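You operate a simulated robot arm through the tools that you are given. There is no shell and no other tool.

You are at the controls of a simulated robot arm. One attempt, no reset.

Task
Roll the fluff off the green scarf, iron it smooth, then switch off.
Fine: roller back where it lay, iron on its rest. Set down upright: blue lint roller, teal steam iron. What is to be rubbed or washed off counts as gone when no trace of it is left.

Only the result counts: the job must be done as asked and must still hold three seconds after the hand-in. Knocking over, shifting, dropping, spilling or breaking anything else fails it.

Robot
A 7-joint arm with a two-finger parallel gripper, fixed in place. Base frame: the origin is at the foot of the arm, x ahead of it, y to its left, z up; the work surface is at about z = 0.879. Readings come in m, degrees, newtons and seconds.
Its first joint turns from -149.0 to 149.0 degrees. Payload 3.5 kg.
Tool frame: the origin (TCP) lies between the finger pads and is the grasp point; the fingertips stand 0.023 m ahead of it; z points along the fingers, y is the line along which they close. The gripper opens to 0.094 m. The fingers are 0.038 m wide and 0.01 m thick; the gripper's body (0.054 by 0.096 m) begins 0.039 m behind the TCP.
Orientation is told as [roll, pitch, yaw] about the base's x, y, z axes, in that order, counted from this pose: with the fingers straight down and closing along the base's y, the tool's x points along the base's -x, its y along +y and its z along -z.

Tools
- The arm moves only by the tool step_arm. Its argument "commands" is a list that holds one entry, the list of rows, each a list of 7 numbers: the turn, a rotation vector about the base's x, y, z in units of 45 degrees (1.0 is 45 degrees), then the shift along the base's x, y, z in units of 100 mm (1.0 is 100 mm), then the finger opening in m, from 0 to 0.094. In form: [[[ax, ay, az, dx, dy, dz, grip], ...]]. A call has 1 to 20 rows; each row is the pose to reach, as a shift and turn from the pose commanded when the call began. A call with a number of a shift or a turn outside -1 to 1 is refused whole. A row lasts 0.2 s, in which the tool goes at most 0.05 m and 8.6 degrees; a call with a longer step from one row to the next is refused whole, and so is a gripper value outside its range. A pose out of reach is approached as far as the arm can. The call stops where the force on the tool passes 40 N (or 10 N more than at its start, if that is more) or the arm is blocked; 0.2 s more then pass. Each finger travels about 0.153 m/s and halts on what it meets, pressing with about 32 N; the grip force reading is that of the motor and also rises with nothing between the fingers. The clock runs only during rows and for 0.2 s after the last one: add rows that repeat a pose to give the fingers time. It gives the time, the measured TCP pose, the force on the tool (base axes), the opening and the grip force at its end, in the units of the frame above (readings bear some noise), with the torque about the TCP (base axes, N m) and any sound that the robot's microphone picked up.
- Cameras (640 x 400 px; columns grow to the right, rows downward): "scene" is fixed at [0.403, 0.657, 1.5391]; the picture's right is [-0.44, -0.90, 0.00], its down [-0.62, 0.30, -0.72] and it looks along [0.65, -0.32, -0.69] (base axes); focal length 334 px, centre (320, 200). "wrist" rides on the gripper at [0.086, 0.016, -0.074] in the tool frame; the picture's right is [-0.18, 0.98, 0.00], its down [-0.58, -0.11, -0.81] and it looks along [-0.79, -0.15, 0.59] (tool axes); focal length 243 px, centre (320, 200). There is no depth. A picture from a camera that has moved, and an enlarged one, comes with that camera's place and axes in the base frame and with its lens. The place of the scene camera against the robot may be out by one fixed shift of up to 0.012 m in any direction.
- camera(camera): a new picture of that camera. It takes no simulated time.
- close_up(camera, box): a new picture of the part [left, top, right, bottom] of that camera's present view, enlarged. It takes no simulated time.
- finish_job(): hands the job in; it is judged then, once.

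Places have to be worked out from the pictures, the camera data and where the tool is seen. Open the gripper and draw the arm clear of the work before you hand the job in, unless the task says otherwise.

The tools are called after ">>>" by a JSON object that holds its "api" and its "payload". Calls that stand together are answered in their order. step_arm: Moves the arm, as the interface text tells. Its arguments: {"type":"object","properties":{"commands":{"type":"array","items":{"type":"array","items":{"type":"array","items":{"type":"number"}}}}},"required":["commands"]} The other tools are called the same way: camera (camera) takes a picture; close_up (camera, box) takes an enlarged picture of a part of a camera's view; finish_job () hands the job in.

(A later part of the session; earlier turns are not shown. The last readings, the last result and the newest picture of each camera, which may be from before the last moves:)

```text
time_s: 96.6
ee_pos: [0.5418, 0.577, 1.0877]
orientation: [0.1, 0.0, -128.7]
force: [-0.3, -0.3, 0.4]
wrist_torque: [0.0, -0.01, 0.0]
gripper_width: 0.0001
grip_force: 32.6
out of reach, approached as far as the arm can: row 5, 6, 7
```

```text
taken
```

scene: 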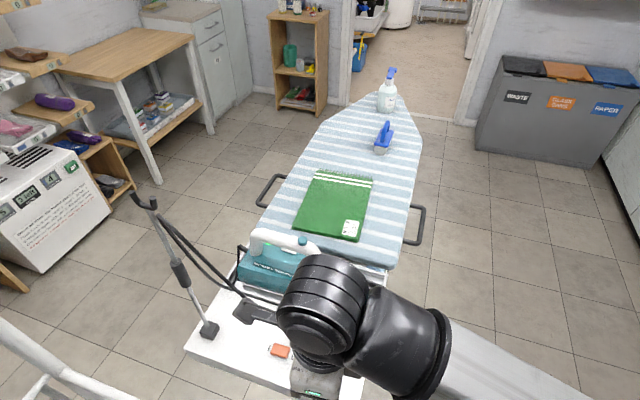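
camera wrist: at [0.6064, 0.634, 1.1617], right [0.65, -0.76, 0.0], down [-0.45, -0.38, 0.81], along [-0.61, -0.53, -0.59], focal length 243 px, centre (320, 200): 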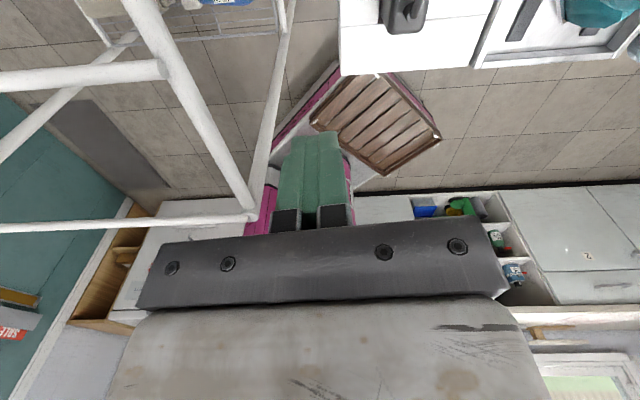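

The last joint's limit stops the turn at -129°, which is still usable (7° off the rocker's axis). I apply the 17° tilt about the hand's own x-axis from here.

>>> {"api": "step_arm", "payload": {"commands": [[[0, 0, 0.06, 0, 0, 0, 0.0], [-0.12, -0.147, 0.06, 0, 0, 0, 0.0], [-0.2376, -0.2935, 0.06, 0, 0, 0, 0.0], [-0.2376, -0.2935, 0.06, 0, 0, 0, 0.0]]]}}

>>> {"api": "camera", "payload": {"camera": "wrist"}}

>>> {"api": "camera", "payload": {"camera": "scene"}}

```text
time_s: 97.6
ee_pos: [0.5401, 0.5765, 1.0864]
orientation: [17.1, -0.5, -126.0]
force: [0.2, 0.0, -0.2]
wrist_torque: [-0.02, -0.02, 0.0]
gripper_width: 0.0002
grip_force: 31.2
```

```text
taken
camera wrist: at [0.5857, 0.6508, 1.1628], right [0.65, -0.7, 0.29], down [-0.62, -0.26, 0.74], along [-0.44, -0.66, -0.6], focal length 243 px, centre (320, 200)
```

wrist: 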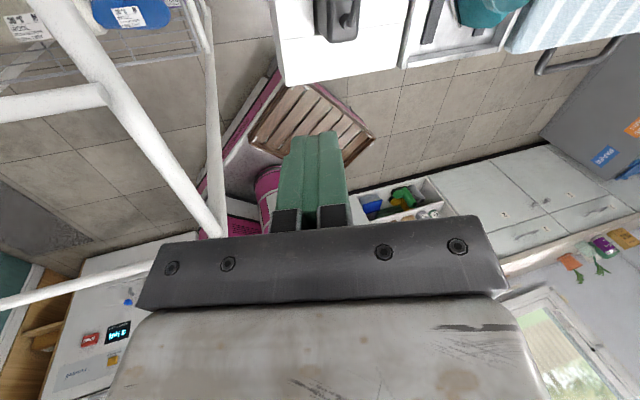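

```text
taken
```

scene: 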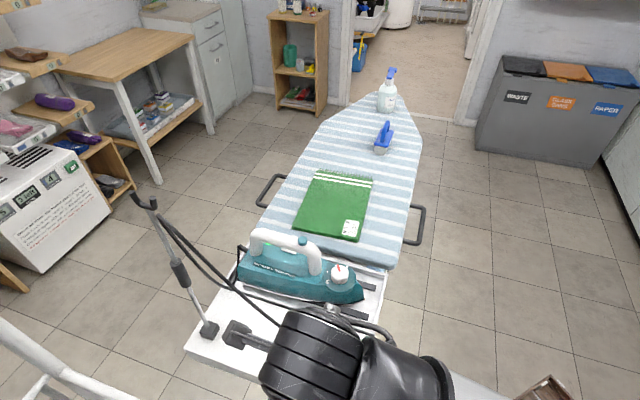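

Orientation is now 17° tilt, yaw -126°. I add 3° tilt and move to the start of a straight approach line (along the finger axis) between the tube and the cord, fingers closed.

>>> {"api": "step_arm", "payload": {"commands": [[[-0.039, -0.054, 0, 0.05, 0.2, 0, 0.0], [-0.039, -0.054, 0, 0.1, 0.45, 0, 0.0], [-0.039, -0.054, 0, 0.173, 0.779, 0, 0.0], [-0.039, -0.054, 0, 0.173, 0.779, 0, 0.0]]]}}

>>> {"api": "camera", "payload": {"camera": "wrist"}}

>>> {"api": "camera", "payload": {"camera": "scene"}}

```text
time_s: 98.6
ee_pos: [0.5589, 0.6561, 1.0867]
orientation: [20.2, -0.5, -126.1]
force: [0.4, -0.5, 0.6]
wrist_torque: [-0.02, 0.0, 0.02]
gripper_width: 0.0
grip_force: 32.0
```

```text
taken
camera wrist: at [0.5993, 0.731, 1.1616], right [0.64, -0.69, 0.34], down [-0.65, -0.24, 0.72], along [-0.42, -0.68, -0.6], focal length 243 px, centre (320, 200)
```

wrist: 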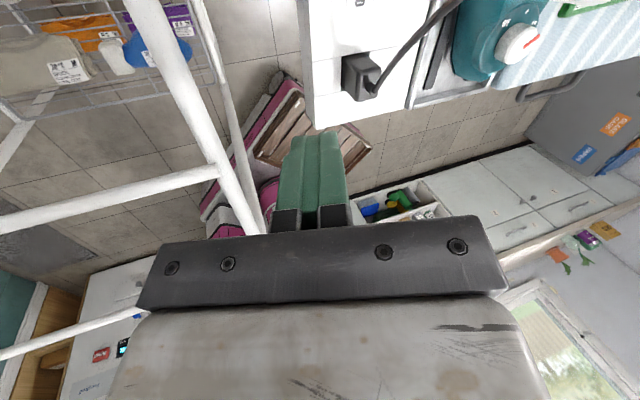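

```text
taken
```

scene: 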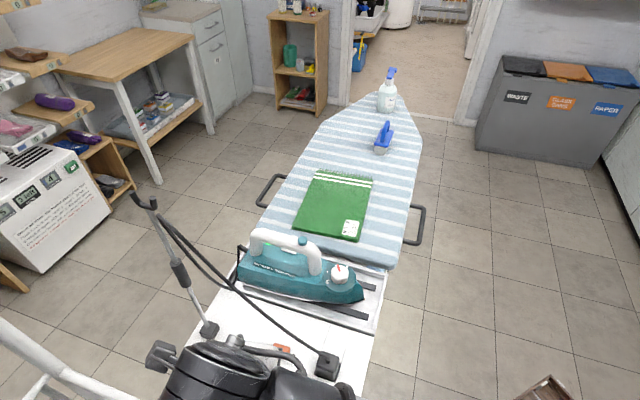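

Refined positions: tube at s≈-0.143, z≈0.98; cord near s≈0.025, z≈0.99 above the rocker. I advance along the line to about 100 mm from the press point.

>>> {"api": "step_arm", "payload": {"commands": [[[0, 0, 0, 0.05, -0.06, -0.3, 0.0], [0, 0, 0, 0.13, -0.12, -0.6, 0.0], [0, 0, 0, 0.206, -0.178, -0.902, 0.0], [0, 0, 0, 0.206, -0.178, -0.902, 0.0]]]}}

>>> {"api": "camera", "payload": {"camera": "wrist"}}

>>> {"api": "camera", "payload": {"camera": "scene"}}

```text
time_s: 99.6
ee_pos: [0.5792, 0.6355, 0.9962]
orientation: [20.1, -0.5, -126.0]
force: [-0.2, -0.2, 0.6]
wrist_torque: [0.05, 0.03, 0.0]
gripper_width: 0.0001
grip_force: 32.6
```

```text
taken
camera wrist: at [0.6207, 0.7127, 1.0722], right [0.64, -0.69, 0.34], down [-0.65, -0.24, 0.72], along [-0.42, -0.68, -0.6], focal length 243 px, centre (320, 200)
```

wrist: 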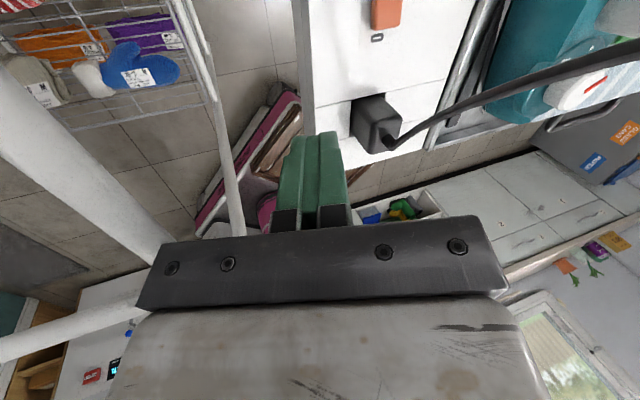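

```text
taken
```

scene: 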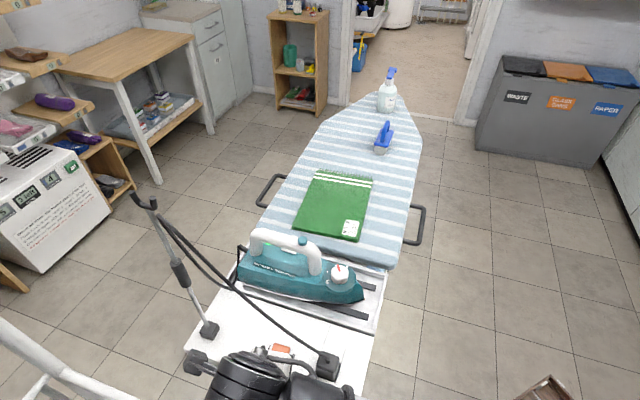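

Good view: rocker with its 0 mark at the top of the picture, fingers in the middle, tube at left with room. I zoom to refine the rocker's position.

>>> {"api": "close_up", "payload": {"camera": "wrist", "box": [290, 0, 450, 160]}}

>>> {"api": "close_up", "payload": {"camera": "scene", "box": [180, 290, 380, 400]}}

```text
2.50 times, centred on (370, 80) of wrist
camera zoom: at [0.6207, 0.7127, 1.0722], right [0.64, -0.69, 0.34], down [-0.65, -0.24, 0.72], along [-0.42, -0.68, -0.6], focal length 606 px, centre (195, 500)
```

zoom: 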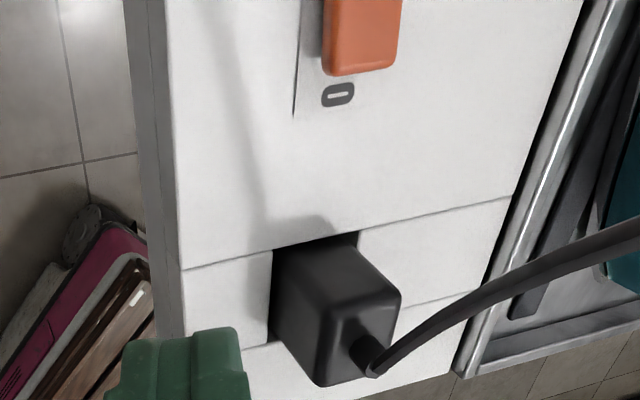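

```text
3.20 times, centred on (280, 345) of scene
camera zoom: at [0.403, 0.657, 1.5391], right [-0.44, -0.9, 0.0], down [-0.62, 0.3, -0.72], along [0.65, -0.32, -0.69], focal length 1070 px, centre (448, -264)
```

zoom: 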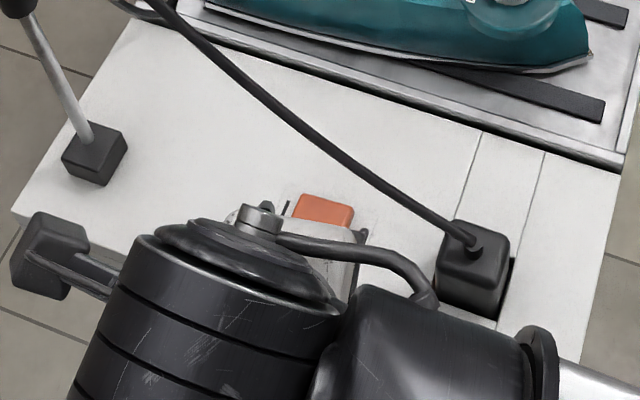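

The rocker's 0 end is at w≈0.885, s 0.016–0.039, as planned. I advance to ~20 mm above the press pose with fingers closed.

>>> {"api": "step_arm", "payload": {"commands": [[[0, 0, 0, 0.06, -0.036, -0.19, 0.0], [0, 0, 0, 0.12, -0.072, -0.38, 0.0], [0, 0, 0, 0.18, -0.108, -0.56, 0.0], [0, 0, 0, 0.237, -0.144, -0.7, 0.0], [0, 0, 0, 0.237, -0.144, -0.7, 0.0]]]}}

>>> {"api": "camera", "payload": {"camera": "wrist"}}

>>> {"api": "close_up", "payload": {"camera": "scene", "box": [180, 290, 380, 400]}}

```text
time_s: 100.8
ee_pos: [0.6029, 0.6228, 0.9269]
orientation: [20.0, -0.5, -125.9]
force: [0.3, -0.5, -0.3]
wrist_torque: [-0.02, -0.02, 0.02]
gripper_width: 0.0001
grip_force: 32.0
```

```text
taken
camera wrist: at [0.6443, 0.6985, 1.0023], right [0.64, -0.69, 0.34], down [-0.65, -0.24, 0.72], along [-0.42, -0.68, -0.6], focal length 243 px, centre (320, 200)
```

wrist: 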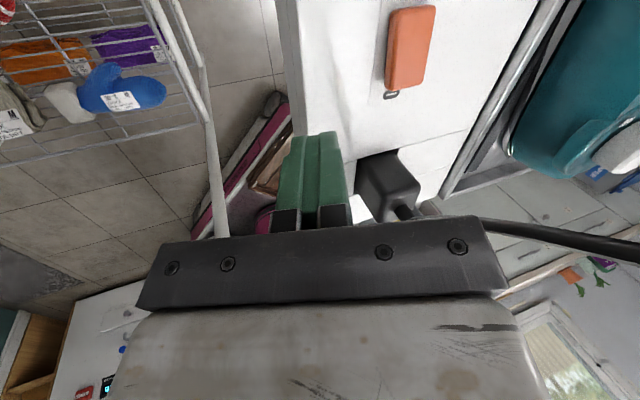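

```text
3.20 times, centred on (280, 345) of scene
camera zoom: at [0.403, 0.657, 1.5391], right [-0.44, -0.9, 0.0], down [-0.62, 0.3, -0.72], along [0.65, -0.32, -0.69], focal length 1070 px, centre (448, -264)
```

zoom: 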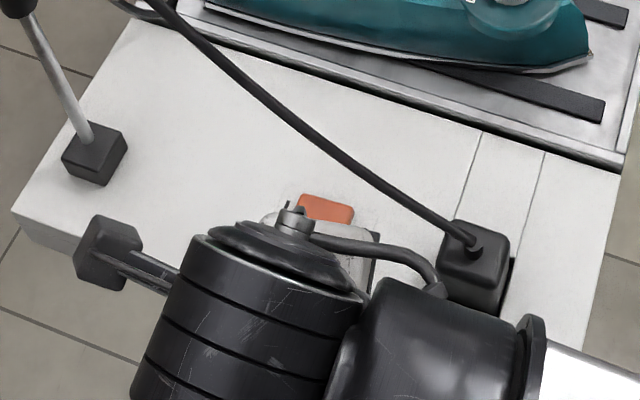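

Everything is clear. Predicted contact overlaps the 0 half of the rocker by ~9 mm. I open the fingers here.

>>> {"api": "step_arm", "payload": {"commands": [[[0, 0, 0, 0, 0, 0, 0.02], [0, 0, 0, 0, 0, 0, 0.04], [0, 0, 0, 0, 0, 0, 0.06], [0, 0, 0, 0, 0, 0, 0.08], [0, 0, 0, 0, 0, 0, 0.094], [0, 0, 0, 0, 0, 0, 0.094]]]}}

>>> {"api": "camera", "payload": {"camera": "wrist"}}

>>> {"api": "close_up", "payload": {"camera": "scene", "box": [180, 290, 380, 400]}}

```text
time_s: 102.2
ee_pos: [0.6013, 0.6237, 0.9267]
orientation: [20.1, -0.5, -126.0]
force: [-0.3, -0.8, -0.3]
wrist_torque: [0.01, 0.03, 0.0]
gripper_width: 0.094
grip_force: 0.1
```

```text
taken
camera wrist: at [0.6442, 0.6986, 1.0023], right [0.64, -0.69, 0.34], down [-0.65, -0.24, 0.72], along [-0.42, -0.68, -0.6], focal length 243 px, centre (320, 200)
```

wrist: 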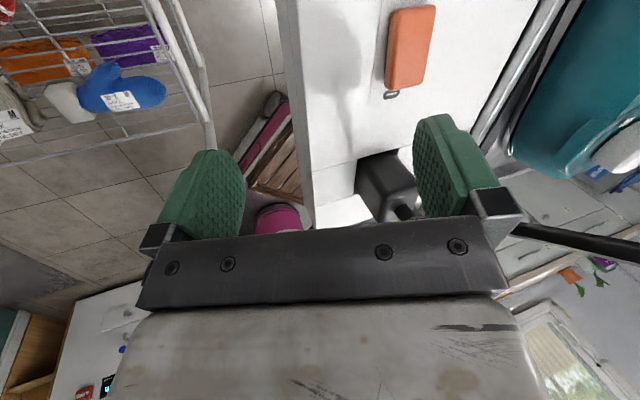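

```text
3.20 times, centred on (280, 345) of scene
camera zoom: at [0.403, 0.657, 1.5391], right [-0.44, -0.9, 0.0], down [-0.62, 0.3, -0.72], along [0.65, -0.32, -0.69], focal length 1070 px, centre (448, -264)
```

zoom: 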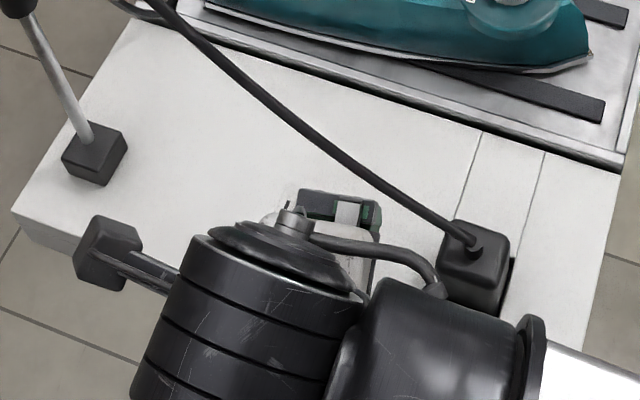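

The finger is clear of the cord. The fingertip is rounded, so I shift 8 mm further toward the rocker's centre and come down to just above it.

>>> {"api": "step_arm", "payload": {"commands": [[[0, 0, 0, 0.05, 0.01, 0, 0.094], [0, 0, 0, 0.098, 0.015, -0.05, 0.094], [0, 0, 0, 0.098, 0.015, -0.12, 0.094], [0, 0, 0, 0.098, 0.015, -0.16, 0.094], [0, 0, 0, 0.098, 0.015, -0.16, 0.094]]]}}

>>> {"api": "camera", "payload": {"camera": "wrist"}}

>>> {"api": "close_up", "payload": {"camera": "wrist", "box": [360, 40, 520, 160]}}

```text
time_s: 103.4
ee_pos: [0.6133, 0.6249, 0.9112]
orientation: [20.1, -0.5, -126.0]
force: [0.3, -0.8, 0.2]
wrist_torque: [0.03, 0.04, 0.01]
gripper_width: 0.0941
grip_force: 0.1
```

```text
taken
camera wrist: at [0.6541, 0.6999, 0.9863], right [0.64, -0.69, 0.34], down [-0.65, -0.24, 0.72], along [-0.42, -0.68, -0.6], focal length 243 px, centre (320, 200)
```

wrist: 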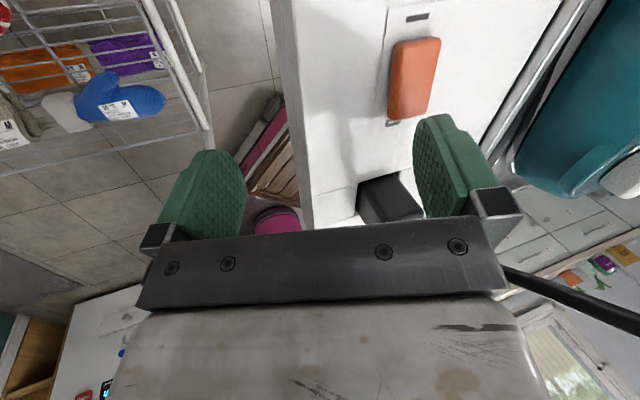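

```text
3.33 times, centred on (440, 100) of wrist
camera zoom: at [0.6541, 0.6999, 0.9863], right [0.64, -0.69, 0.34], down [-0.65, -0.24, 0.72], along [-0.42, -0.68, -0.6], focal length 809 px, centre (-80, 533)
```

zoom: 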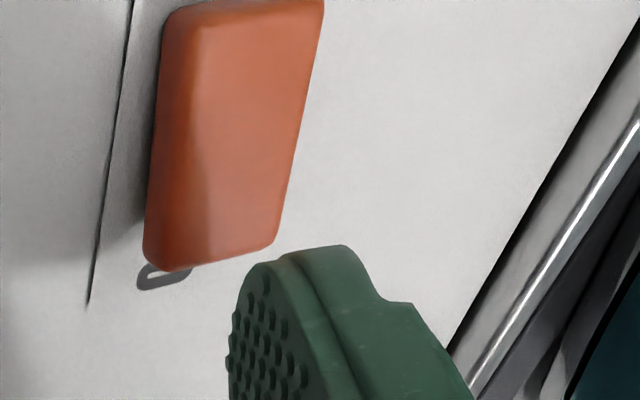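

The finger aims correctly at the 0 half. I shift 2 mm more over it and press down in small steps.

>>> {"api": "step_arm", "payload": {"commands": [[[0, 0, 0, 0.015, 0.015, -0.02, 0.094], [0, 0, 0, 0.015, 0.015, -0.05, 0.094], [0, 0, 0, 0.015, 0.015, -0.08, 0.094], [0, 0, 0, 0.015, 0.015, -0.1, 0.094], [0, 0, 0, 0.015, 0.015, -0.1, 0.094]]]}}

>>> {"api": "close_up", "payload": {"camera": "wrist", "box": [360, 40, 520, 160]}}

```text
time_s: 104.6
ee_pos: [0.6144, 0.6257, 0.9007]
orientation: [20.1, -0.6, -126.0]
force: [1.0, -0.7, 0.3]
wrist_torque: [0.03, 0.0, -0.03]
gripper_width: 0.0941
grip_force: 0.1
```

```text
3.33 times, centred on (440, 100) of wrist
camera zoom: at [0.6554, 0.7015, 0.9761], right [0.64, -0.69, 0.34], down [-0.65, -0.24, 0.72], along [-0.42, -0.68, -0.6], focal length 809 px, centre (-80, 533)
```

zoom: 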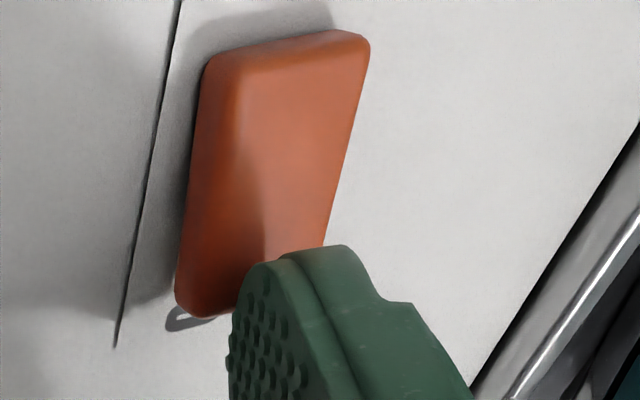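

Still no contact. I continue down a few millimetres.

>>> {"api": "step_arm", "payload": {"commands": [[[0, 0, 0, 0, 0, -0.02, 0.094], [0, 0, 0, 0, 0, -0.04, 0.094], [0, 0, 0, 0, 0, -0.04, 0.094]]]}}

>>> {"api": "close_up", "payload": {"camera": "wrist", "box": [360, 40, 520, 160]}}

```text
time_s: 105.4
ee_pos: [0.6135, 0.6253, 0.8964]
orientation: [20.2, -0.5, -126.1]
force: [-0.7, -0.3, 5.3]
wrist_torque: [-0.12, -0.31, -0.02]
gripper_width: 0.0943
grip_force: 0.0
```

```text
3.33 times, centred on (440, 100) of wrist
camera zoom: at [0.6553, 0.7013, 0.9722], right [0.64, -0.69, 0.34], down [-0.65, -0.24, 0.72], along [-0.42, -0.68, -0.6], focal length 809 px, centre (-80, 533)
```

zoom: 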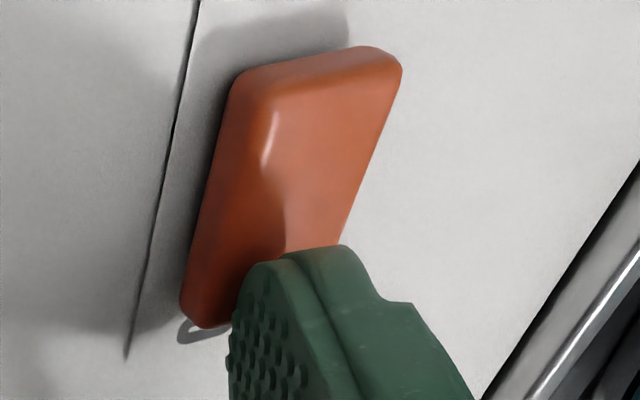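

Contact at 5 N and the rocker is starting to tip. I press further.

>>> {"api": "step_arm", "payload": {"commands": [[[0, 0, 0, 0, 0, -0.02, 0.094], [0, 0, 0, 0, 0, -0.04, 0.094], [0, 0, 0, 0, 0, -0.04, 0.094]]]}}

>>> {"api": "close_up", "payload": {"camera": "wrist", "box": [360, 40, 520, 160]}}

>>> {"api": "close_up", "payload": {"camera": "scene", "box": [235, 225, 315, 300]}}

```text
time_s: 106.0
ee_pos: [0.6151, 0.6252, 0.8962]
orientation: [20.3, -0.4, -126.1]
force: [-5.5, 0.7, 13.1]
wrist_torque: [-0.29, -0.64, -0.16]
gripper_width: 0.0942
grip_force: 0.1
stopped in row 2: the force on the tool passed its limit at 44 N (the readings are from after the stop); the commanded pose is now the measured one
```

```text
3.33 times, centred on (440, 100) of wrist
camera zoom: at [0.6553, 0.7014, 0.9721], right [0.64, -0.69, 0.34], down [-0.65, -0.24, 0.72], along [-0.41, -0.68, -0.6], focal length 809 px, centre (-80, 533)
```

zoom: 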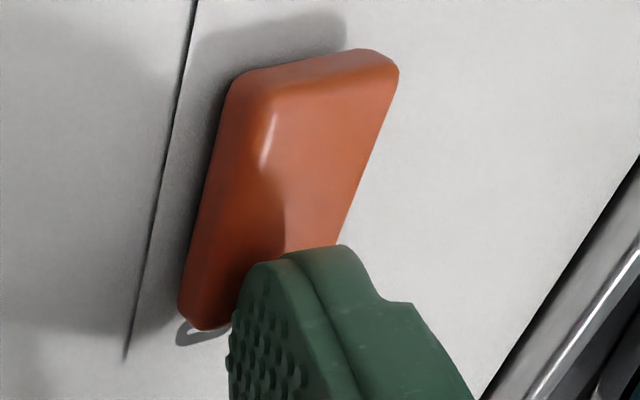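

```text
5.33 times, centred on (275, 262) of scene
camera zoom: at [0.403, 0.657, 1.5391], right [-0.44, -0.9, 0.0], down [-0.62, 0.3, -0.72], along [0.65, -0.32, -0.69], focal length 1783 px, centre (560, -133)
```

zoom: 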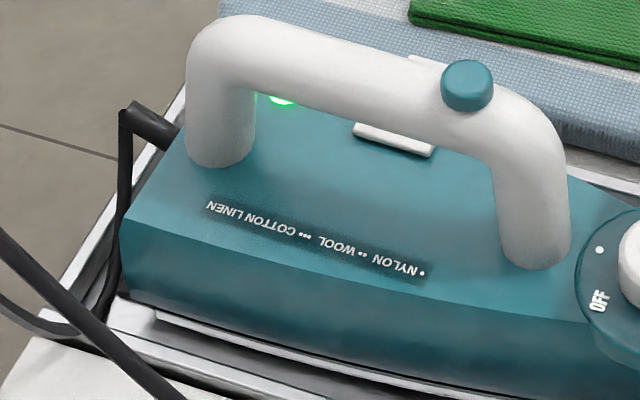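

The rocker went down to a hard stop. I lift off and check its state and the iron's lamp.

>>> {"api": "step_arm", "payload": {"commands": [[[0, 0, 0, 0, 0, 0.05, 0.094], [0, 0, 0, 0, 0, 0.12, 0.094], [0, 0, 0, 0, 0, 0.2, 0.094], [0, 0, 0, 0, 0, 0.2, 0.094]]]}}

>>> {"api": "camera", "payload": {"camera": "wrist"}}

>>> {"api": "close_up", "payload": {"camera": "wrist", "box": [360, 20, 480, 120]}}

>>> {"api": "close_up", "payload": {"camera": "scene", "box": [235, 225, 375, 310]}}

```text
time_s: 107.0
ee_pos: [0.6141, 0.6254, 0.9149]
orientation: [20.2, -0.3, -126.0]
force: [0.7, 0.4, -0.3]
wrist_torque: [0.02, 0.03, 0.01]
gripper_width: 0.0939
grip_force: 0.1
```

```text
taken
camera wrist: at [0.6557, 0.7017, 0.9906], right [0.64, -0.69, 0.34], down [-0.65, -0.24, 0.72], along [-0.41, -0.68, -0.6], focal length 243 px, centre (320, 200)
```

wrist: 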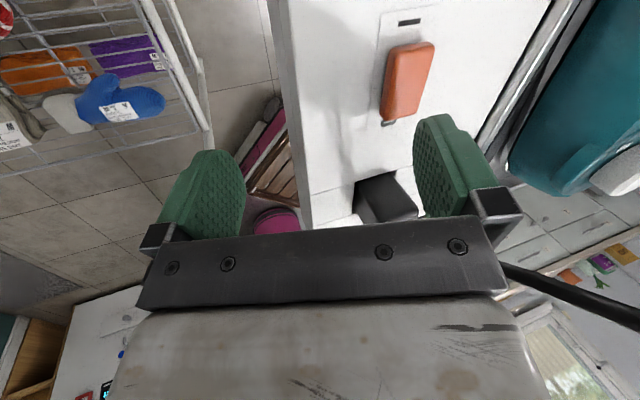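

```text
4.00 times, centred on (420, 70) of wrist
camera zoom: at [0.6557, 0.7017, 0.9906], right [0.64, -0.69, 0.34], down [-0.65, -0.24, 0.72], along [-0.41, -0.68, -0.6], focal length 970 px, centre (-80, 720)
```

zoom: 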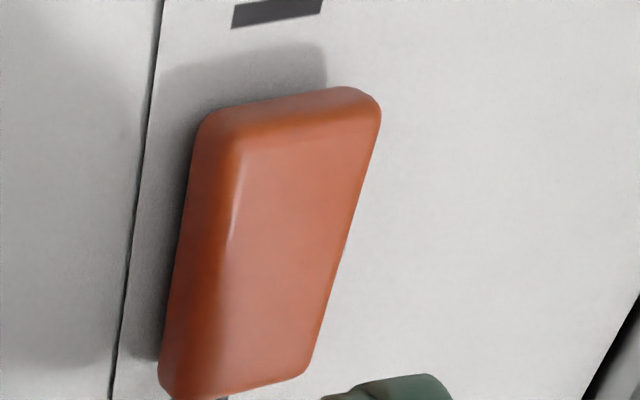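

```text
4.57 times, centred on (305, 268) of scene
camera zoom: at [0.403, 0.657, 1.5391], right [-0.44, -0.9, 0.0], down [-0.62, 0.3, -0.72], along [0.65, -0.32, -0.69], focal length 1529 px, centre (389, -109)
```

zoom: 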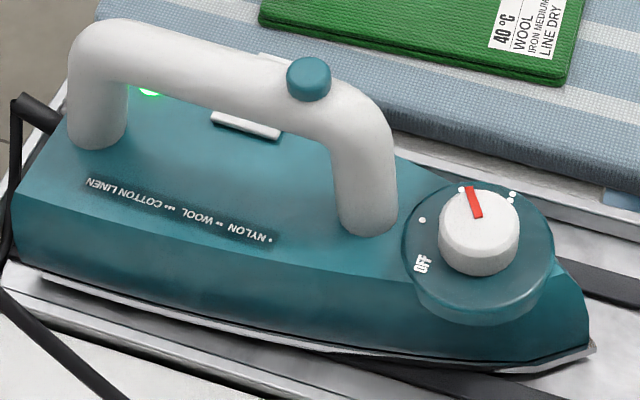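

The rocker has flipped to 0 (its I end is now up). The lamp is still green, so I retreat along the same line and check again after some time.

>>> {"api": "step_arm", "payload": {"commands": [[[0, 0, 0, -0.04, 0.02, 0.12, 0.094], [0, 0, 0, -0.04, 0.02, 0.12, 0.06], [0, 0, 0, -0.04, 0.02, 0.12, 0.03], [0, 0, 0, -0.04, 0.02, 0.12, 0.0], [0, 0, 0, -0.1, 0.06, 0.3, 0.0], [0, 0, 0, -0.2, 0.14, 0.65, 0.0], [0, 0, 0, -0.3, 0.21, 1, 0.0], [0, 0, 0, -0.3, 0.21, 1, 0.0]]]}}

>>> {"api": "camera", "payload": {"camera": "scene"}}

>>> {"api": "close_up", "payload": {"camera": "scene", "box": [235, 225, 375, 310]}}

>>> {"api": "camera", "payload": {"camera": "wrist"}}

```text
time_s: 108.8
ee_pos: [0.584, 0.6464, 1.0145]
orientation: [20.3, -0.3, -126.0]
force: [-0.3, -0.1, -0.3]
wrist_torque: [0.0, -0.01, 0.01]
gripper_width: 0.0
grip_force: 31.6
```

```text
taken
```

scene: 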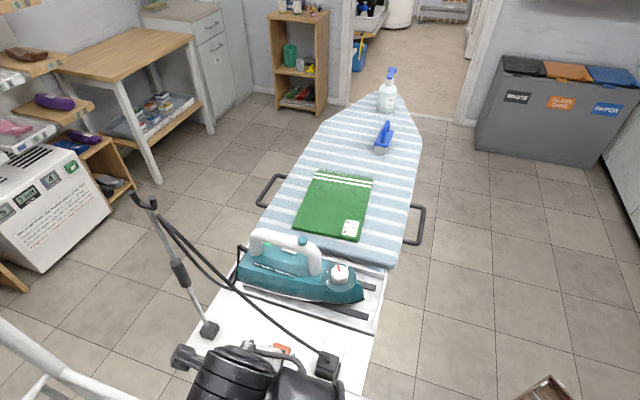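

```text
4.57 times, centred on (305, 268) of scene
camera zoom: at [0.403, 0.657, 1.5391], right [-0.44, -0.9, 0.0], down [-0.62, 0.3, -0.72], along [0.65, -0.32, -0.69], focal length 1529 px, centre (389, -109)
```

zoom: 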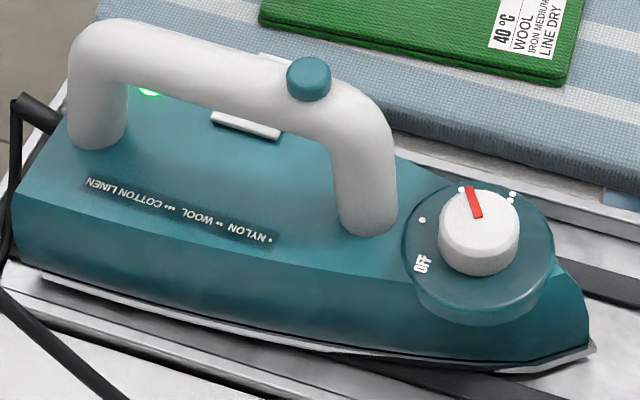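

```text
taken
camera wrist: at [0.6249, 0.7228, 1.0907], right [0.64, -0.69, 0.34], down [-0.65, -0.24, 0.72], along [-0.41, -0.68, -0.6], focal length 243 px, centre (320, 200)
```

wrist: 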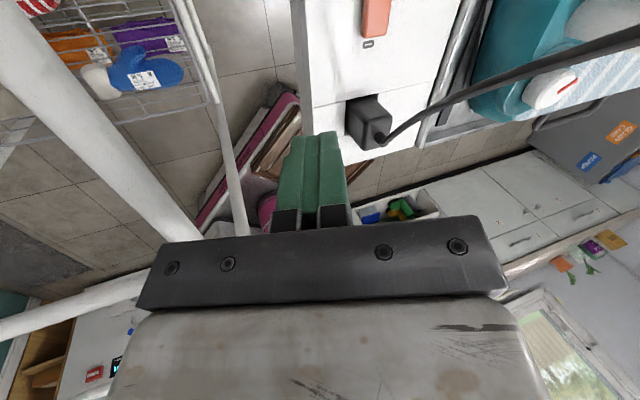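

I compare the rocker's tilt with the initial pictures.

>>> {"api": "close_up", "payload": {"camera": "wrist", "box": [340, 0, 420, 60]}}

>>> {"api": "close_up", "payload": {"camera": "scene", "box": [260, 335, 305, 365]}}

```text
6.67 times, centred on (380, 30) of wrist
camera zoom: at [0.6249, 0.7228, 1.0907], right [0.64, -0.69, 0.34], down [-0.65, -0.24, 0.72], along [-0.41, -0.68, -0.6], focal length 1618 px, centre (-80, 1333)
```

zoom: 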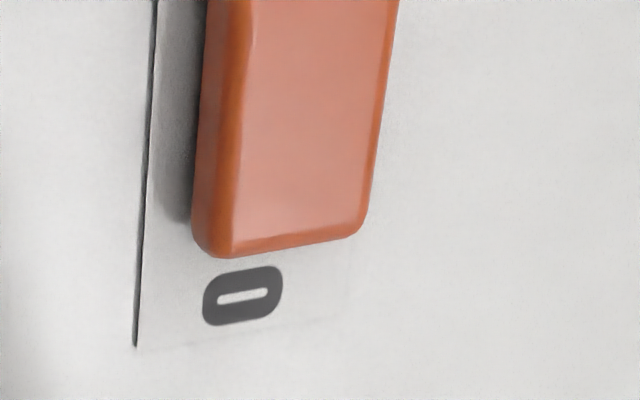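

```text
13.33 times, centred on (282, 350) of scene
camera zoom: at [0.403, 0.657, 1.5391], right [-0.44, -0.9, 0.0], down [-0.62, 0.3, -0.72], along [0.65, -0.32, -0.69], focal length 4458 px, centre (820, -1800)
```

zoom: 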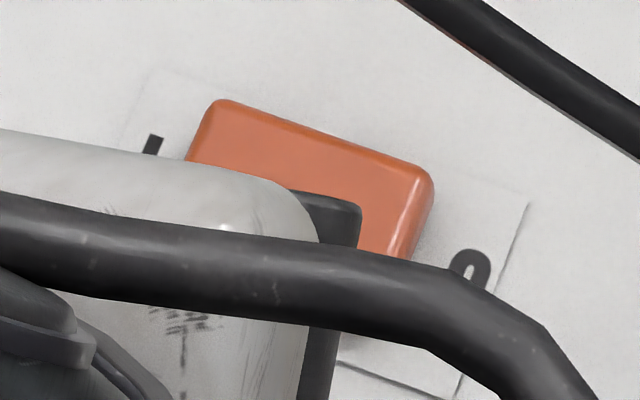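

The rocker is clearly on 0 now. I wait about 4 seconds here to see whether the lamp goes out.

>>> {"api": "step_arm", "payload": {"commands": [[[0, 0, 0, 0, 0, 0, 0], [0, 0, 0, 0, 0, 0, 0], [0, 0, 0, 0, 0, 0, 0], [0, 0, 0, 0, 0, 0, 0], [0, 0, 0, 0, 0, 0, 0], [0, 0, 0, 0, 0, 0, 0], [0, 0, 0, 0, 0, 0, 0], [0, 0, 0, 0, 0, 0, 0], [0, 0, 0, 0, 0, 0, 0], [0, 0, 0, 0, 0, 0, 0], [0, 0, 0, 0, 0, 0, 0], [0, 0, 0, 0, 0, 0, 0], [0, 0, 0, 0, 0, 0, 0], [0, 0, 0, 0, 0, 0, 0], [0, 0, 0, 0, 0, 0, 0], [0, 0, 0, 0, 0, 0, 0], [0, 0, 0, 0, 0, 0, 0], [0, 0, 0, 0, 0, 0, 0], [0, 0, 0, 0, 0, 0, 0], [0, 0, 0, 0, 0, 0, 0]]]}}

>>> {"api": "close_up", "payload": {"camera": "scene", "box": [235, 225, 315, 300]}}

```text
time_s: 113.0
ee_pos: [0.5833, 0.6469, 1.0158]
orientation: [20.3, -0.3, -125.9]
force: [-0.2, -0.3, -0.3]
wrist_torque: [0.02, 0.02, 0.0]
gripper_width: 0.0001
grip_force: 31.8
```

```text
5.33 times, centred on (275, 262) of scene
camera zoom: at [0.403, 0.657, 1.5391], right [-0.44, -0.9, 0.0], down [-0.62, 0.3, -0.72], along [0.65, -0.32, -0.69], focal length 1783 px, centre (560, -133)
```

zoom: 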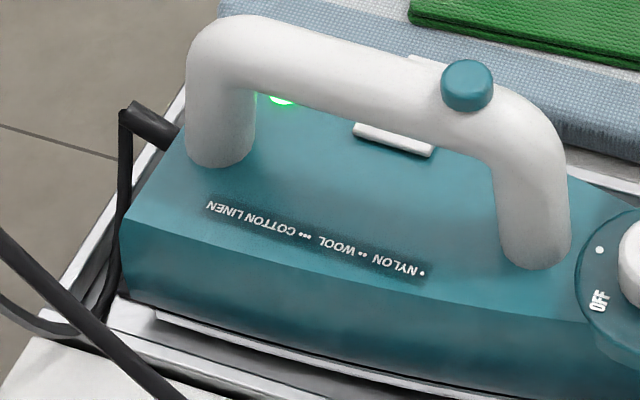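

The lamp stays green, possibly because the sole is still hot. I back the arm out along the path I came and keep watching the lamp.

>>> {"api": "step_arm", "payload": {"commands": [[[0, 0, 0, -0.1, 0.05, 0.3, 0.0], [0, 0, 0, -0.25, 0.1, 0.7, 0.0], [0, 0, 0, -0.3, -0.2, 0.75, 0.0], [0, 0, 0, -0.4, -0.5, 0.75, 0.0], [0, 0, 0, -0.43, -0.7, 0.75, 0.0], [0, 0, 0, -0.43, -0.7, 0.75, 0.0]]]}}

>>> {"api": "step_arm", "payload": {"commands": [[[0.09, 0.124, 0, 0, 0, 0, 0.0], [0.18, 0.247, 0, 0, 0, 0, 0.0], [0.261, 0.359, 0.04, 0, 0, 0, 0.0], [0.261, 0.359, 0.2, 0.1, -0.1, 0, 0.0], [0.261, 0.359, 0.3, 0.2, -0.2, 0, 0.0], [0.261, 0.359, 0.3, 0.2, -0.2, 0, 0.0]]]}}

>>> {"api": "camera", "payload": {"camera": "scene"}}

>>> {"api": "camera", "payload": {"camera": "wrist"}}

```text
time_s: 114.4
ee_pos: [0.5399, 0.5766, 1.0902]
orientation: [20.4, -0.3, -126.0]
force: [0.2, 0.2, 0.6]
wrist_torque: [-0.02, -0.03, 0.0]
gripper_width: 0.0
grip_force: 32.4
```

```text
time_s: 115.8
ee_pos: [0.5611, 0.5562, 1.0905]
orientation: [0.5, 2.0, -112.6]
force: [1.0, -0.2, 0.2]
wrist_torque: [-0.02, 0.03, 0.0]
gripper_width: 0.0
grip_force: 32.1
```

```text
taken
```

scene: 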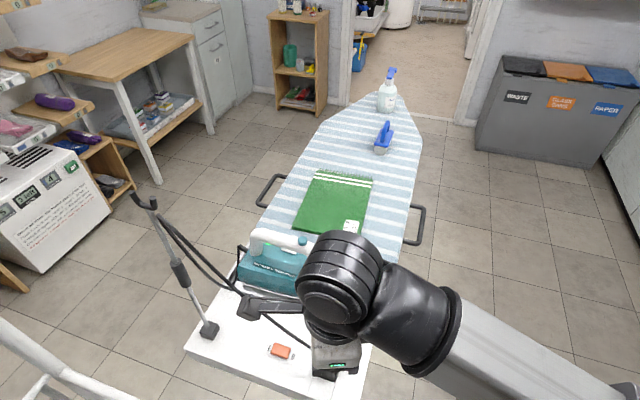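

```text
taken
camera wrist: at [0.6068, 0.627, 1.1684], right [0.84, -0.55, 0.0], down [-0.34, -0.52, 0.78], along [-0.43, -0.66, -0.62], focal length 243 px, centre (320, 200)
```

wrist: 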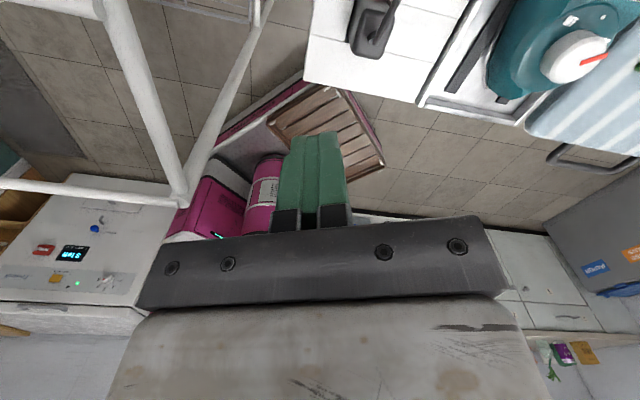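

I check the rocker and the lamp again.

>>> {"api": "close_up", "payload": {"camera": "scene", "box": [260, 335, 305, 365]}}

>>> {"api": "close_up", "payload": {"camera": "scene", "box": [235, 220, 315, 280]}}

```text
13.33 times, centred on (282, 350) of scene
camera zoom: at [0.403, 0.657, 1.5391], right [-0.44, -0.9, 0.0], down [-0.62, 0.3, -0.72], along [0.65, -0.32, -0.69], focal length 4458 px, centre (820, -1800)
```

zoom: 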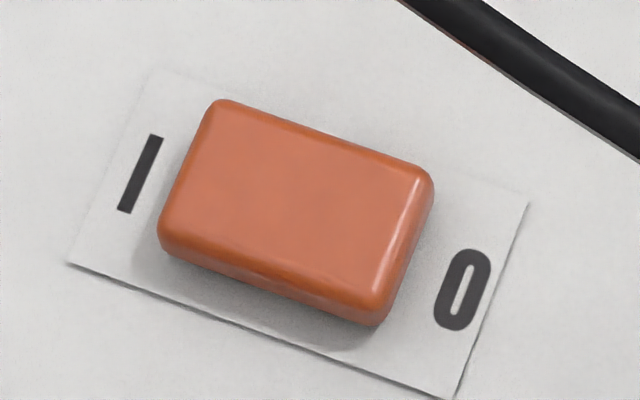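

```text
6.67 times, centred on (275, 250) of scene
camera zoom: at [0.403, 0.657, 1.5391], right [-0.44, -0.9, 0.0], down [-0.62, 0.3, -0.72], along [0.65, -0.32, -0.69], focal length 2229 px, centre (620, -133)
```

zoom: 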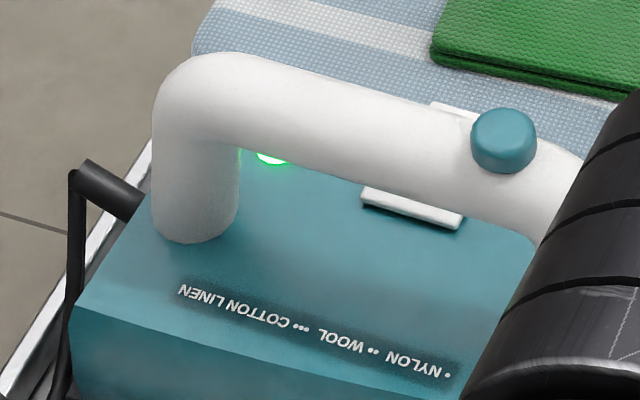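

The tilt of the rocker looks only level now, not fully over, and the torque readings show the finger pressed near its pivot. I go back in to press nearer to its 0 end: first re-tilt the hand exactly as before.

>>> {"api": "step_arm", "payload": {"commands": [[[-0.065, -0.09, -0.075, -0.05, 0.05, 0, 0.0], [-0.13, -0.18, -0.15, -0.1, 0.1, 0, 0.0], [-0.195, -0.27, -0.225, -0.15, 0.15, 0, 0.0], [-0.261, -0.359, -0.3, -0.2, 0.2, 0, 0.0], [-0.261, -0.359, -0.3, -0.2, 0.2, 0, 0.0]]]}}

>>> {"api": "step_arm", "payload": {"commands": [[[0, 0, 0, 0.05, 0.3, 0, 0.0], [0, 0, 0, 0.1, 0.6, 0, 0.0], [0, 0, 0, 0.17, 0.8, 0, 0.0], [0, 0, 0, 0.17, 0.8, 0, 0.0]]]}}

```text
time_s: 117.0
ee_pos: [0.5408, 0.5775, 1.09]
orientation: [20.4, -0.3, -126.0]
force: [-0.2, 0.6, 0.8]
wrist_torque: [0.0, 0.02, 0.02]
gripper_width: 0.0001
grip_force: 32.1
```

```text
time_s: 118.0
ee_pos: [0.5592, 0.6574, 1.0907]
orientation: [20.4, -0.3, -126.1]
force: [-0.7, 0.1, 0.1]
wrist_torque: [-0.02, 0.01, 0.01]
gripper_width: 0.0
grip_force: 31.6
```

I advance along the same line towards the shifted press point.

>>> {"api": "step_arm", "payload": {"commands": [[[0, 0, 0, 0.05, -0.06, -0.3, 0.0], [0, 0, 0, 0.13, -0.12, -0.6, 0.0], [0, 0, 0, 0.208, -0.185, -0.95, 0.0], [0, 0, 0, 0.208, -0.185, -0.95, 0.0]]]}}

>>> {"api": "step_arm", "payload": {"commands": [[[0, 0, 0, 0.06, -0.042, -0.19, 0.0], [0, 0, 0, 0.12, -0.084, -0.38, 0.0], [0, 0, 0, 0.18, -0.126, -0.56, 0.0], [0, 0, 0, 0.22, -0.155, -0.7, 0.0], [0, 0, 0, 0.22, -0.155, -0.7, 0.03], [0, 0, 0, 0.22, -0.155, -0.7, 0.06], [0, 0, 0, 0.22, -0.155, -0.7, 0.094], [0, 0, 0, 0.22, -0.155, -0.7, 0.094]]]}}

>>> {"api": "camera", "payload": {"camera": "wrist"}}

>>> {"api": "close_up", "payload": {"camera": "wrist", "box": [360, 20, 520, 140]}}

```text
time_s: 119.0
ee_pos: [0.5801, 0.6381, 0.9941]
orientation: [20.4, -0.3, -126.0]
force: [0.2, 0.8, 0.7]
wrist_torque: [-0.01, -0.01, 0.05]
gripper_width: 0.0004
grip_force: 32.0
```

```text
time_s: 120.8
ee_pos: [0.6015, 0.6222, 0.926]
orientation: [20.5, -0.4, -126.1]
force: [0.9, 0.2, 0.0]
wrist_torque: [-0.03, 0.02, -0.01]
gripper_width: 0.0938
grip_force: 0.2
```

```text
taken
camera wrist: at [0.6425, 0.6989, 1.0013], right [0.64, -0.69, 0.34], down [-0.65, -0.24, 0.72], along [-0.41, -0.68, -0.6], focal length 243 px, centre (320, 200)
```

wrist: 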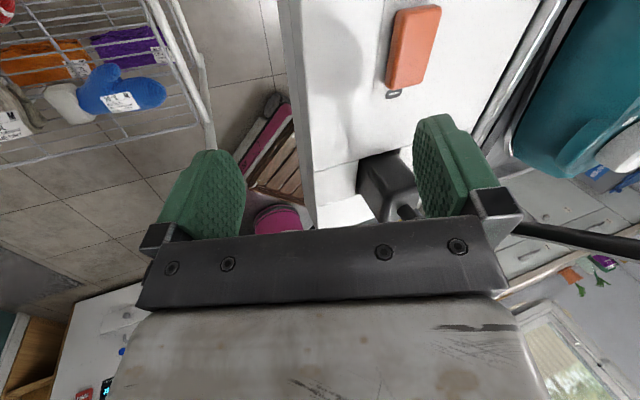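

```text
3.33 times, centred on (440, 80) of wrist
camera zoom: at [0.6425, 0.6989, 1.0013], right [0.64, -0.69, 0.34], down [-0.65, -0.24, 0.72], along [-0.41, -0.68, -0.6], focal length 809 px, centre (-80, 600)
```

zoom: 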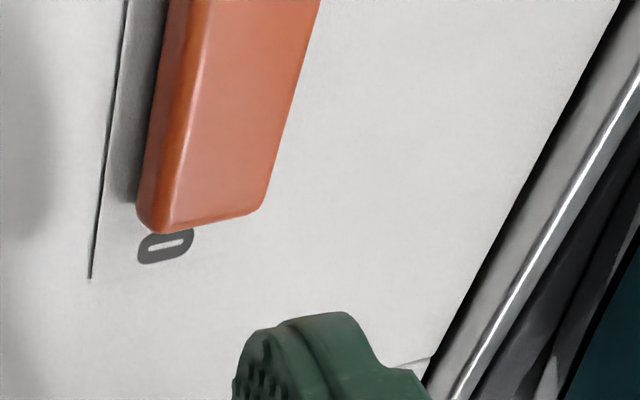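

I move over and down towards contact in steps.

>>> {"api": "step_arm", "payload": {"commands": [[[0, 0, 0, 0.054, -0.044, -0.08, 0.094], [0, 0, 0, 0.054, -0.044, -0.16, 0.094], [0, 0, 0, 0.054, -0.044, -0.23, 0.094], [0, 0, 0, 0.054, -0.044, -0.25, 0.094], [0, 0, 0, 0.054, -0.044, -0.25, 0.094]]]}}

>>> {"api": "close_up", "payload": {"camera": "wrist", "box": [360, 40, 520, 160]}}

```text
time_s: 122.0
ee_pos: [0.606, 0.6171, 0.8995]
orientation: [20.4, -0.2, -126.0]
force: [0.3, 0.1, 0.7]
wrist_torque: [0.02, 0.0, 0.03]
gripper_width: 0.094
grip_force: 0.0
```

```text
3.33 times, centred on (440, 100) of wrist
camera zoom: at [0.6479, 0.694, 0.976], right [0.64, -0.69, 0.34], down [-0.65, -0.24, 0.72], along [-0.41, -0.68, -0.6], focal length 809 px, centre (-80, 533)
```

zoom: 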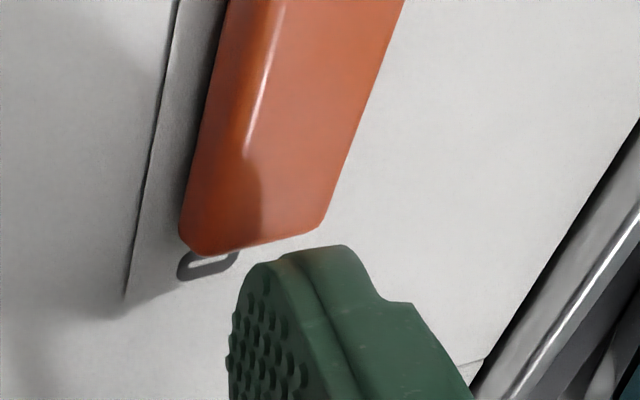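

The tip overlaps the rocker's 0 end by only ~2 mm; I shift 4 mm inward and press down.

>>> {"api": "step_arm", "payload": {"commands": [[[0, 0, 0, 0.03, 0.03, 0, 0.094], [0, 0, 0, 0.03, 0.03, -0.02, 0.094], [0, 0, 0, 0.03, 0.03, -0.035, 0.094], [0, 0, 0, 0.03, 0.03, -0.035, 0.094]]]}}

>>> {"api": "close_up", "payload": {"camera": "wrist", "box": [360, 40, 520, 160]}}

```text
time_s: 123.0
ee_pos: [0.6099, 0.6208, 0.8968]
orientation: [20.4, -0.3, -126.0]
force: [-0.5, -0.2, 1.2]
wrist_torque: [0.03, 0.03, 0.0]
gripper_width: 0.0938
grip_force: 0.1
```

```text
3.33 times, centred on (440, 100) of wrist
camera zoom: at [0.6508, 0.6972, 0.9722], right [0.64, -0.69, 0.34], down [-0.65, -0.24, 0.72], along [-0.41, -0.68, -0.6], focal length 809 px, centre (-80, 533)
```

zoom: 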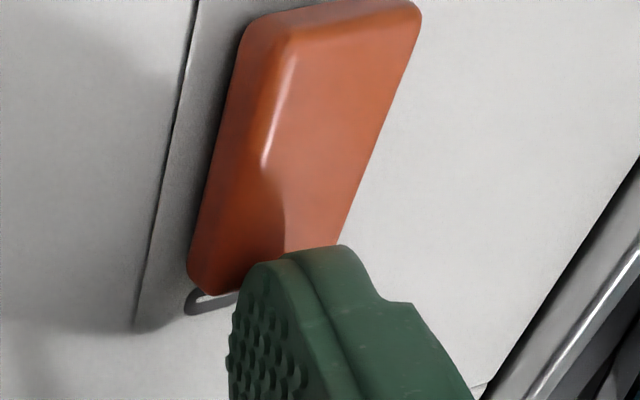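

Good overlap of about 5 mm at the 0 end, no contact yet. I press in 1–2 mm steps.

>>> {"api": "step_arm", "payload": {"commands": [[[0, 0, 0, 0, 0, -0.01, 0.094], [0, 0, 0, 0, 0, -0.02, 0.094], [0, 0, 0, 0, 0, -0.02, 0.094]]]}}

>>> {"api": "step_arm", "payload": {"commands": [[[0, 0, 0, 0, 0, -0.01, 0.094], [0, 0, 0, 0, 0, -0.015, 0.094], [0, 0, 0, 0, 0, -0.015, 0.094]]]}}

>>> {"api": "close_up", "payload": {"camera": "wrist", "box": [360, 40, 520, 160]}}

```text
time_s: 123.8
ee_pos: [0.608, 0.6204, 0.8966]
orientation: [20.4, -0.3, -126.2]
force: [-10.7, -4.1, 18.6]
wrist_torque: [-0.3, -0.95, -0.46]
gripper_width: 0.0944
grip_force: 0.1
```

```text
time_s: 124.5
ee_pos: [0.6095, 0.6209, 0.8947]
orientation: [20.5, -0.4, -126.2]
force: [-7.4, -1.5, 14.1]
wrist_torque: [-0.21, -0.73, -0.25]
gripper_width: 0.0942
grip_force: 0.1
stopped in row 3: the force on the tool passed its limit at 41 N (the readings are from after the stop); the commanded pose is now the measured one
```

```text
3.33 times, centred on (440, 100) of wrist
camera zoom: at [0.6503, 0.6964, 0.9714], right [0.64, -0.69, 0.35], down [-0.65, -0.24, 0.72], along [-0.41, -0.68, -0.6], focal length 809 px, centre (-80, 533)
```

zoom: 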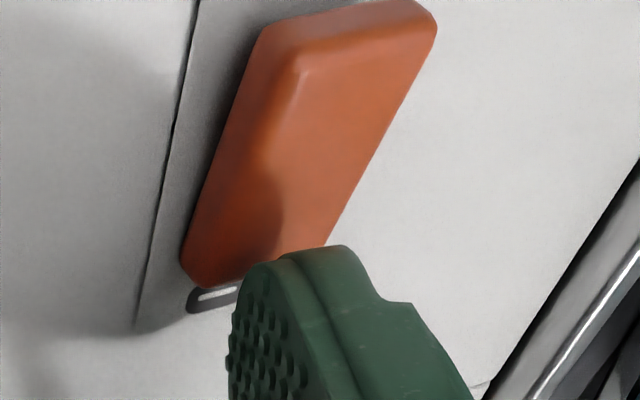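

The rocker now looks tipped much further (I end high). I check the lamp.

>>> {"api": "close_up", "payload": {"camera": "scene", "box": [235, 220, 315, 280]}}

>>> {"api": "camera", "payload": {"camera": "scene"}}

```text
6.67 times, centred on (275, 250) of scene
camera zoom: at [0.403, 0.657, 1.5391], right [-0.44, -0.9, 0.0], down [-0.62, 0.3, -0.72], along [0.65, -0.32, -0.69], focal length 2229 px, centre (620, -133)
```

zoom: 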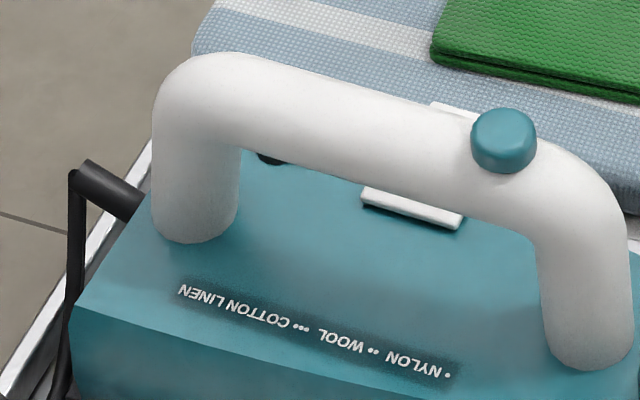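

```text
taken
```

scene: 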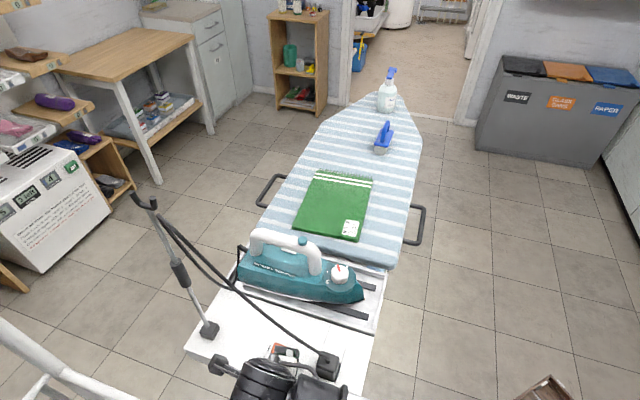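

The lamp has gone dark — the iron is switched off. I lift off straight up, check it stays off, and retreat along the same path.

>>> {"api": "step_arm", "payload": {"commands": [[[0, 0, 0, 0, 0, 0.05, 0.094], [0, 0, 0, 0, 0, 0.15, 0.094], [0, 0, 0, -0.03, 0.02, 0.3, 0.094], [0, 0, 0, -0.03, 0.02, 0.3, 0.094]]]}}

>>> {"api": "close_up", "payload": {"camera": "wrist", "box": [350, 0, 470, 110]}}

>>> {"api": "close_up", "payload": {"camera": "scene", "box": [235, 220, 315, 280]}}

```text
time_s: 125.5
ee_pos: [0.6061, 0.6236, 0.9249]
orientation: [20.5, -0.3, -126.1]
force: [0.0, 0.2, -0.2]
wrist_torque: [-0.01, 0.01, -0.02]
gripper_width: 0.0942
grip_force: 0.0
```

```text
3.64 times, centred on (410, 55) of wrist
camera zoom: at [0.6479, 0.6995, 1.0002], right [0.64, -0.69, 0.35], down [-0.65, -0.24, 0.72], along [-0.41, -0.68, -0.6], focal length 882 px, centre (-7, 727)
```

zoom: 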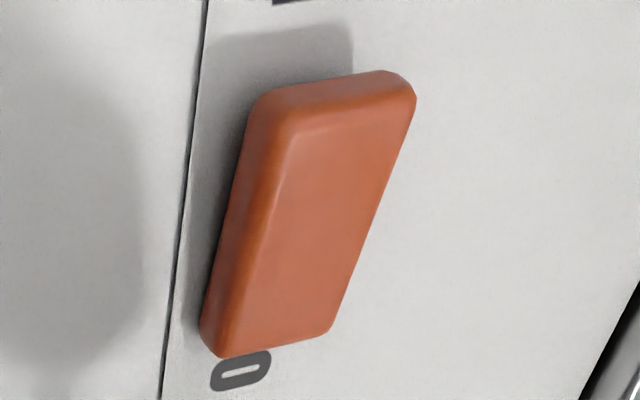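

```text
6.67 times, centred on (275, 250) of scene
camera zoom: at [0.403, 0.657, 1.5391], right [-0.44, -0.9, 0.0], down [-0.62, 0.3, -0.72], along [0.65, -0.32, -0.69], focal length 2229 px, centre (620, -133)
```

zoom: 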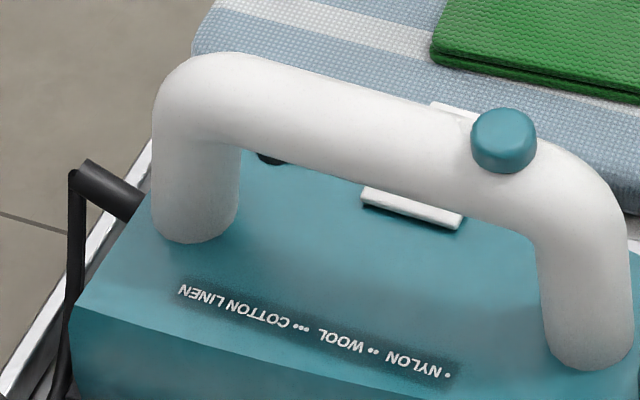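

It stays off with the 0 end down. I close the fingers and retreat along the approach line.

>>> {"api": "step_arm", "payload": {"commands": [[[0, 0, 0, 0, 0, 0, 0.06], [0, 0, 0, 0, 0, 0, 0.03], [0, 0, 0, 0, 0, 0, 0.0], [0, 0, 0, -0.08, 0.06, 0.3, 0.0], [0, 0, 0, -0.17, 0.13, 0.6, 0.0], [0, 0, 0, -0.25, 0.19, 0.9, 0.0], [0, 0, 0, -0.25, 0.19, 0.9, 0.0]]]}}

>>> {"api": "step_arm", "payload": {"commands": [[[0, 0, 0, -0.1, 0.07, 0.35, 0.0], [0, 0, 0, -0.2, 0.1, 0.72, 0.0], [0, 0, 0, -0.3, -0.2, 0.75, 0.0], [0, 0, 0, -0.38, -0.45, 0.75, 0.0], [0, 0, 0, -0.42, -0.65, 0.75, 0.0], [0, 0, 0, -0.42, -0.65, 0.75, 0.0]]]}}

>>> {"api": "step_arm", "payload": {"commands": [[[0.09, 0.124, 0, 0, 0, 0, 0.0], [0.18, 0.247, 0, 0, 0, 0, 0.0], [0.261, 0.359, 0.04, 0, 0, 0, 0.0], [0.261, 0.359, 0.2, 0.1, -0.1, 0, 0.0], [0.261, 0.359, 0.35, 0.3, -0.3, 0, 0.0], [0.261, 0.359, 0.5, 0.6, -0.6, 0, 0.0], [0.261, 0.359, 0.5, 0.6, -0.6, 0, 0.0]]]}}

>>> {"api": "camera", "payload": {"camera": "scene"}}

```text
time_s: 127.1
ee_pos: [0.5811, 0.6433, 1.0154]
orientation: [20.4, -0.3, -126.1]
force: [-0.3, -1.0, 0.0]
wrist_torque: [0.01, 0.0, 0.01]
gripper_width: 0.0
grip_force: 31.6
```

```text
time_s: 128.5
ee_pos: [0.5402, 0.5765, 1.0896]
orientation: [20.5, -0.3, -126.1]
force: [0.4, 0.4, 0.0]
wrist_torque: [0.01, 0.01, -0.04]
gripper_width: 0.0
grip_force: 31.9
```

```text
time_s: 130.1
ee_pos: [0.6004, 0.5182, 1.0894]
orientation: [0.9, 3.6, -103.8]
force: [-0.8, -0.6, -0.2]
wrist_torque: [0.01, -0.01, -0.01]
gripper_width: 0.0
grip_force: 32.3
```

```text
taken
```

scene: 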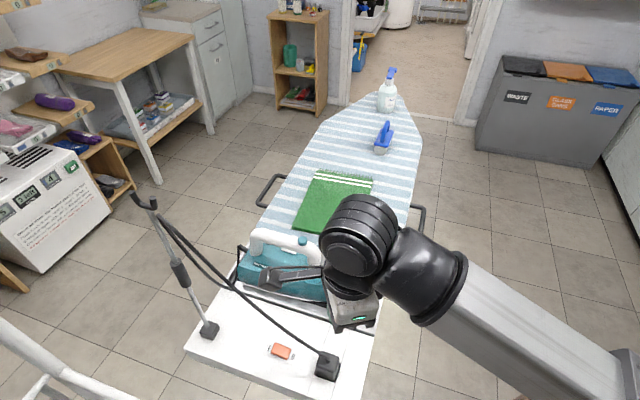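

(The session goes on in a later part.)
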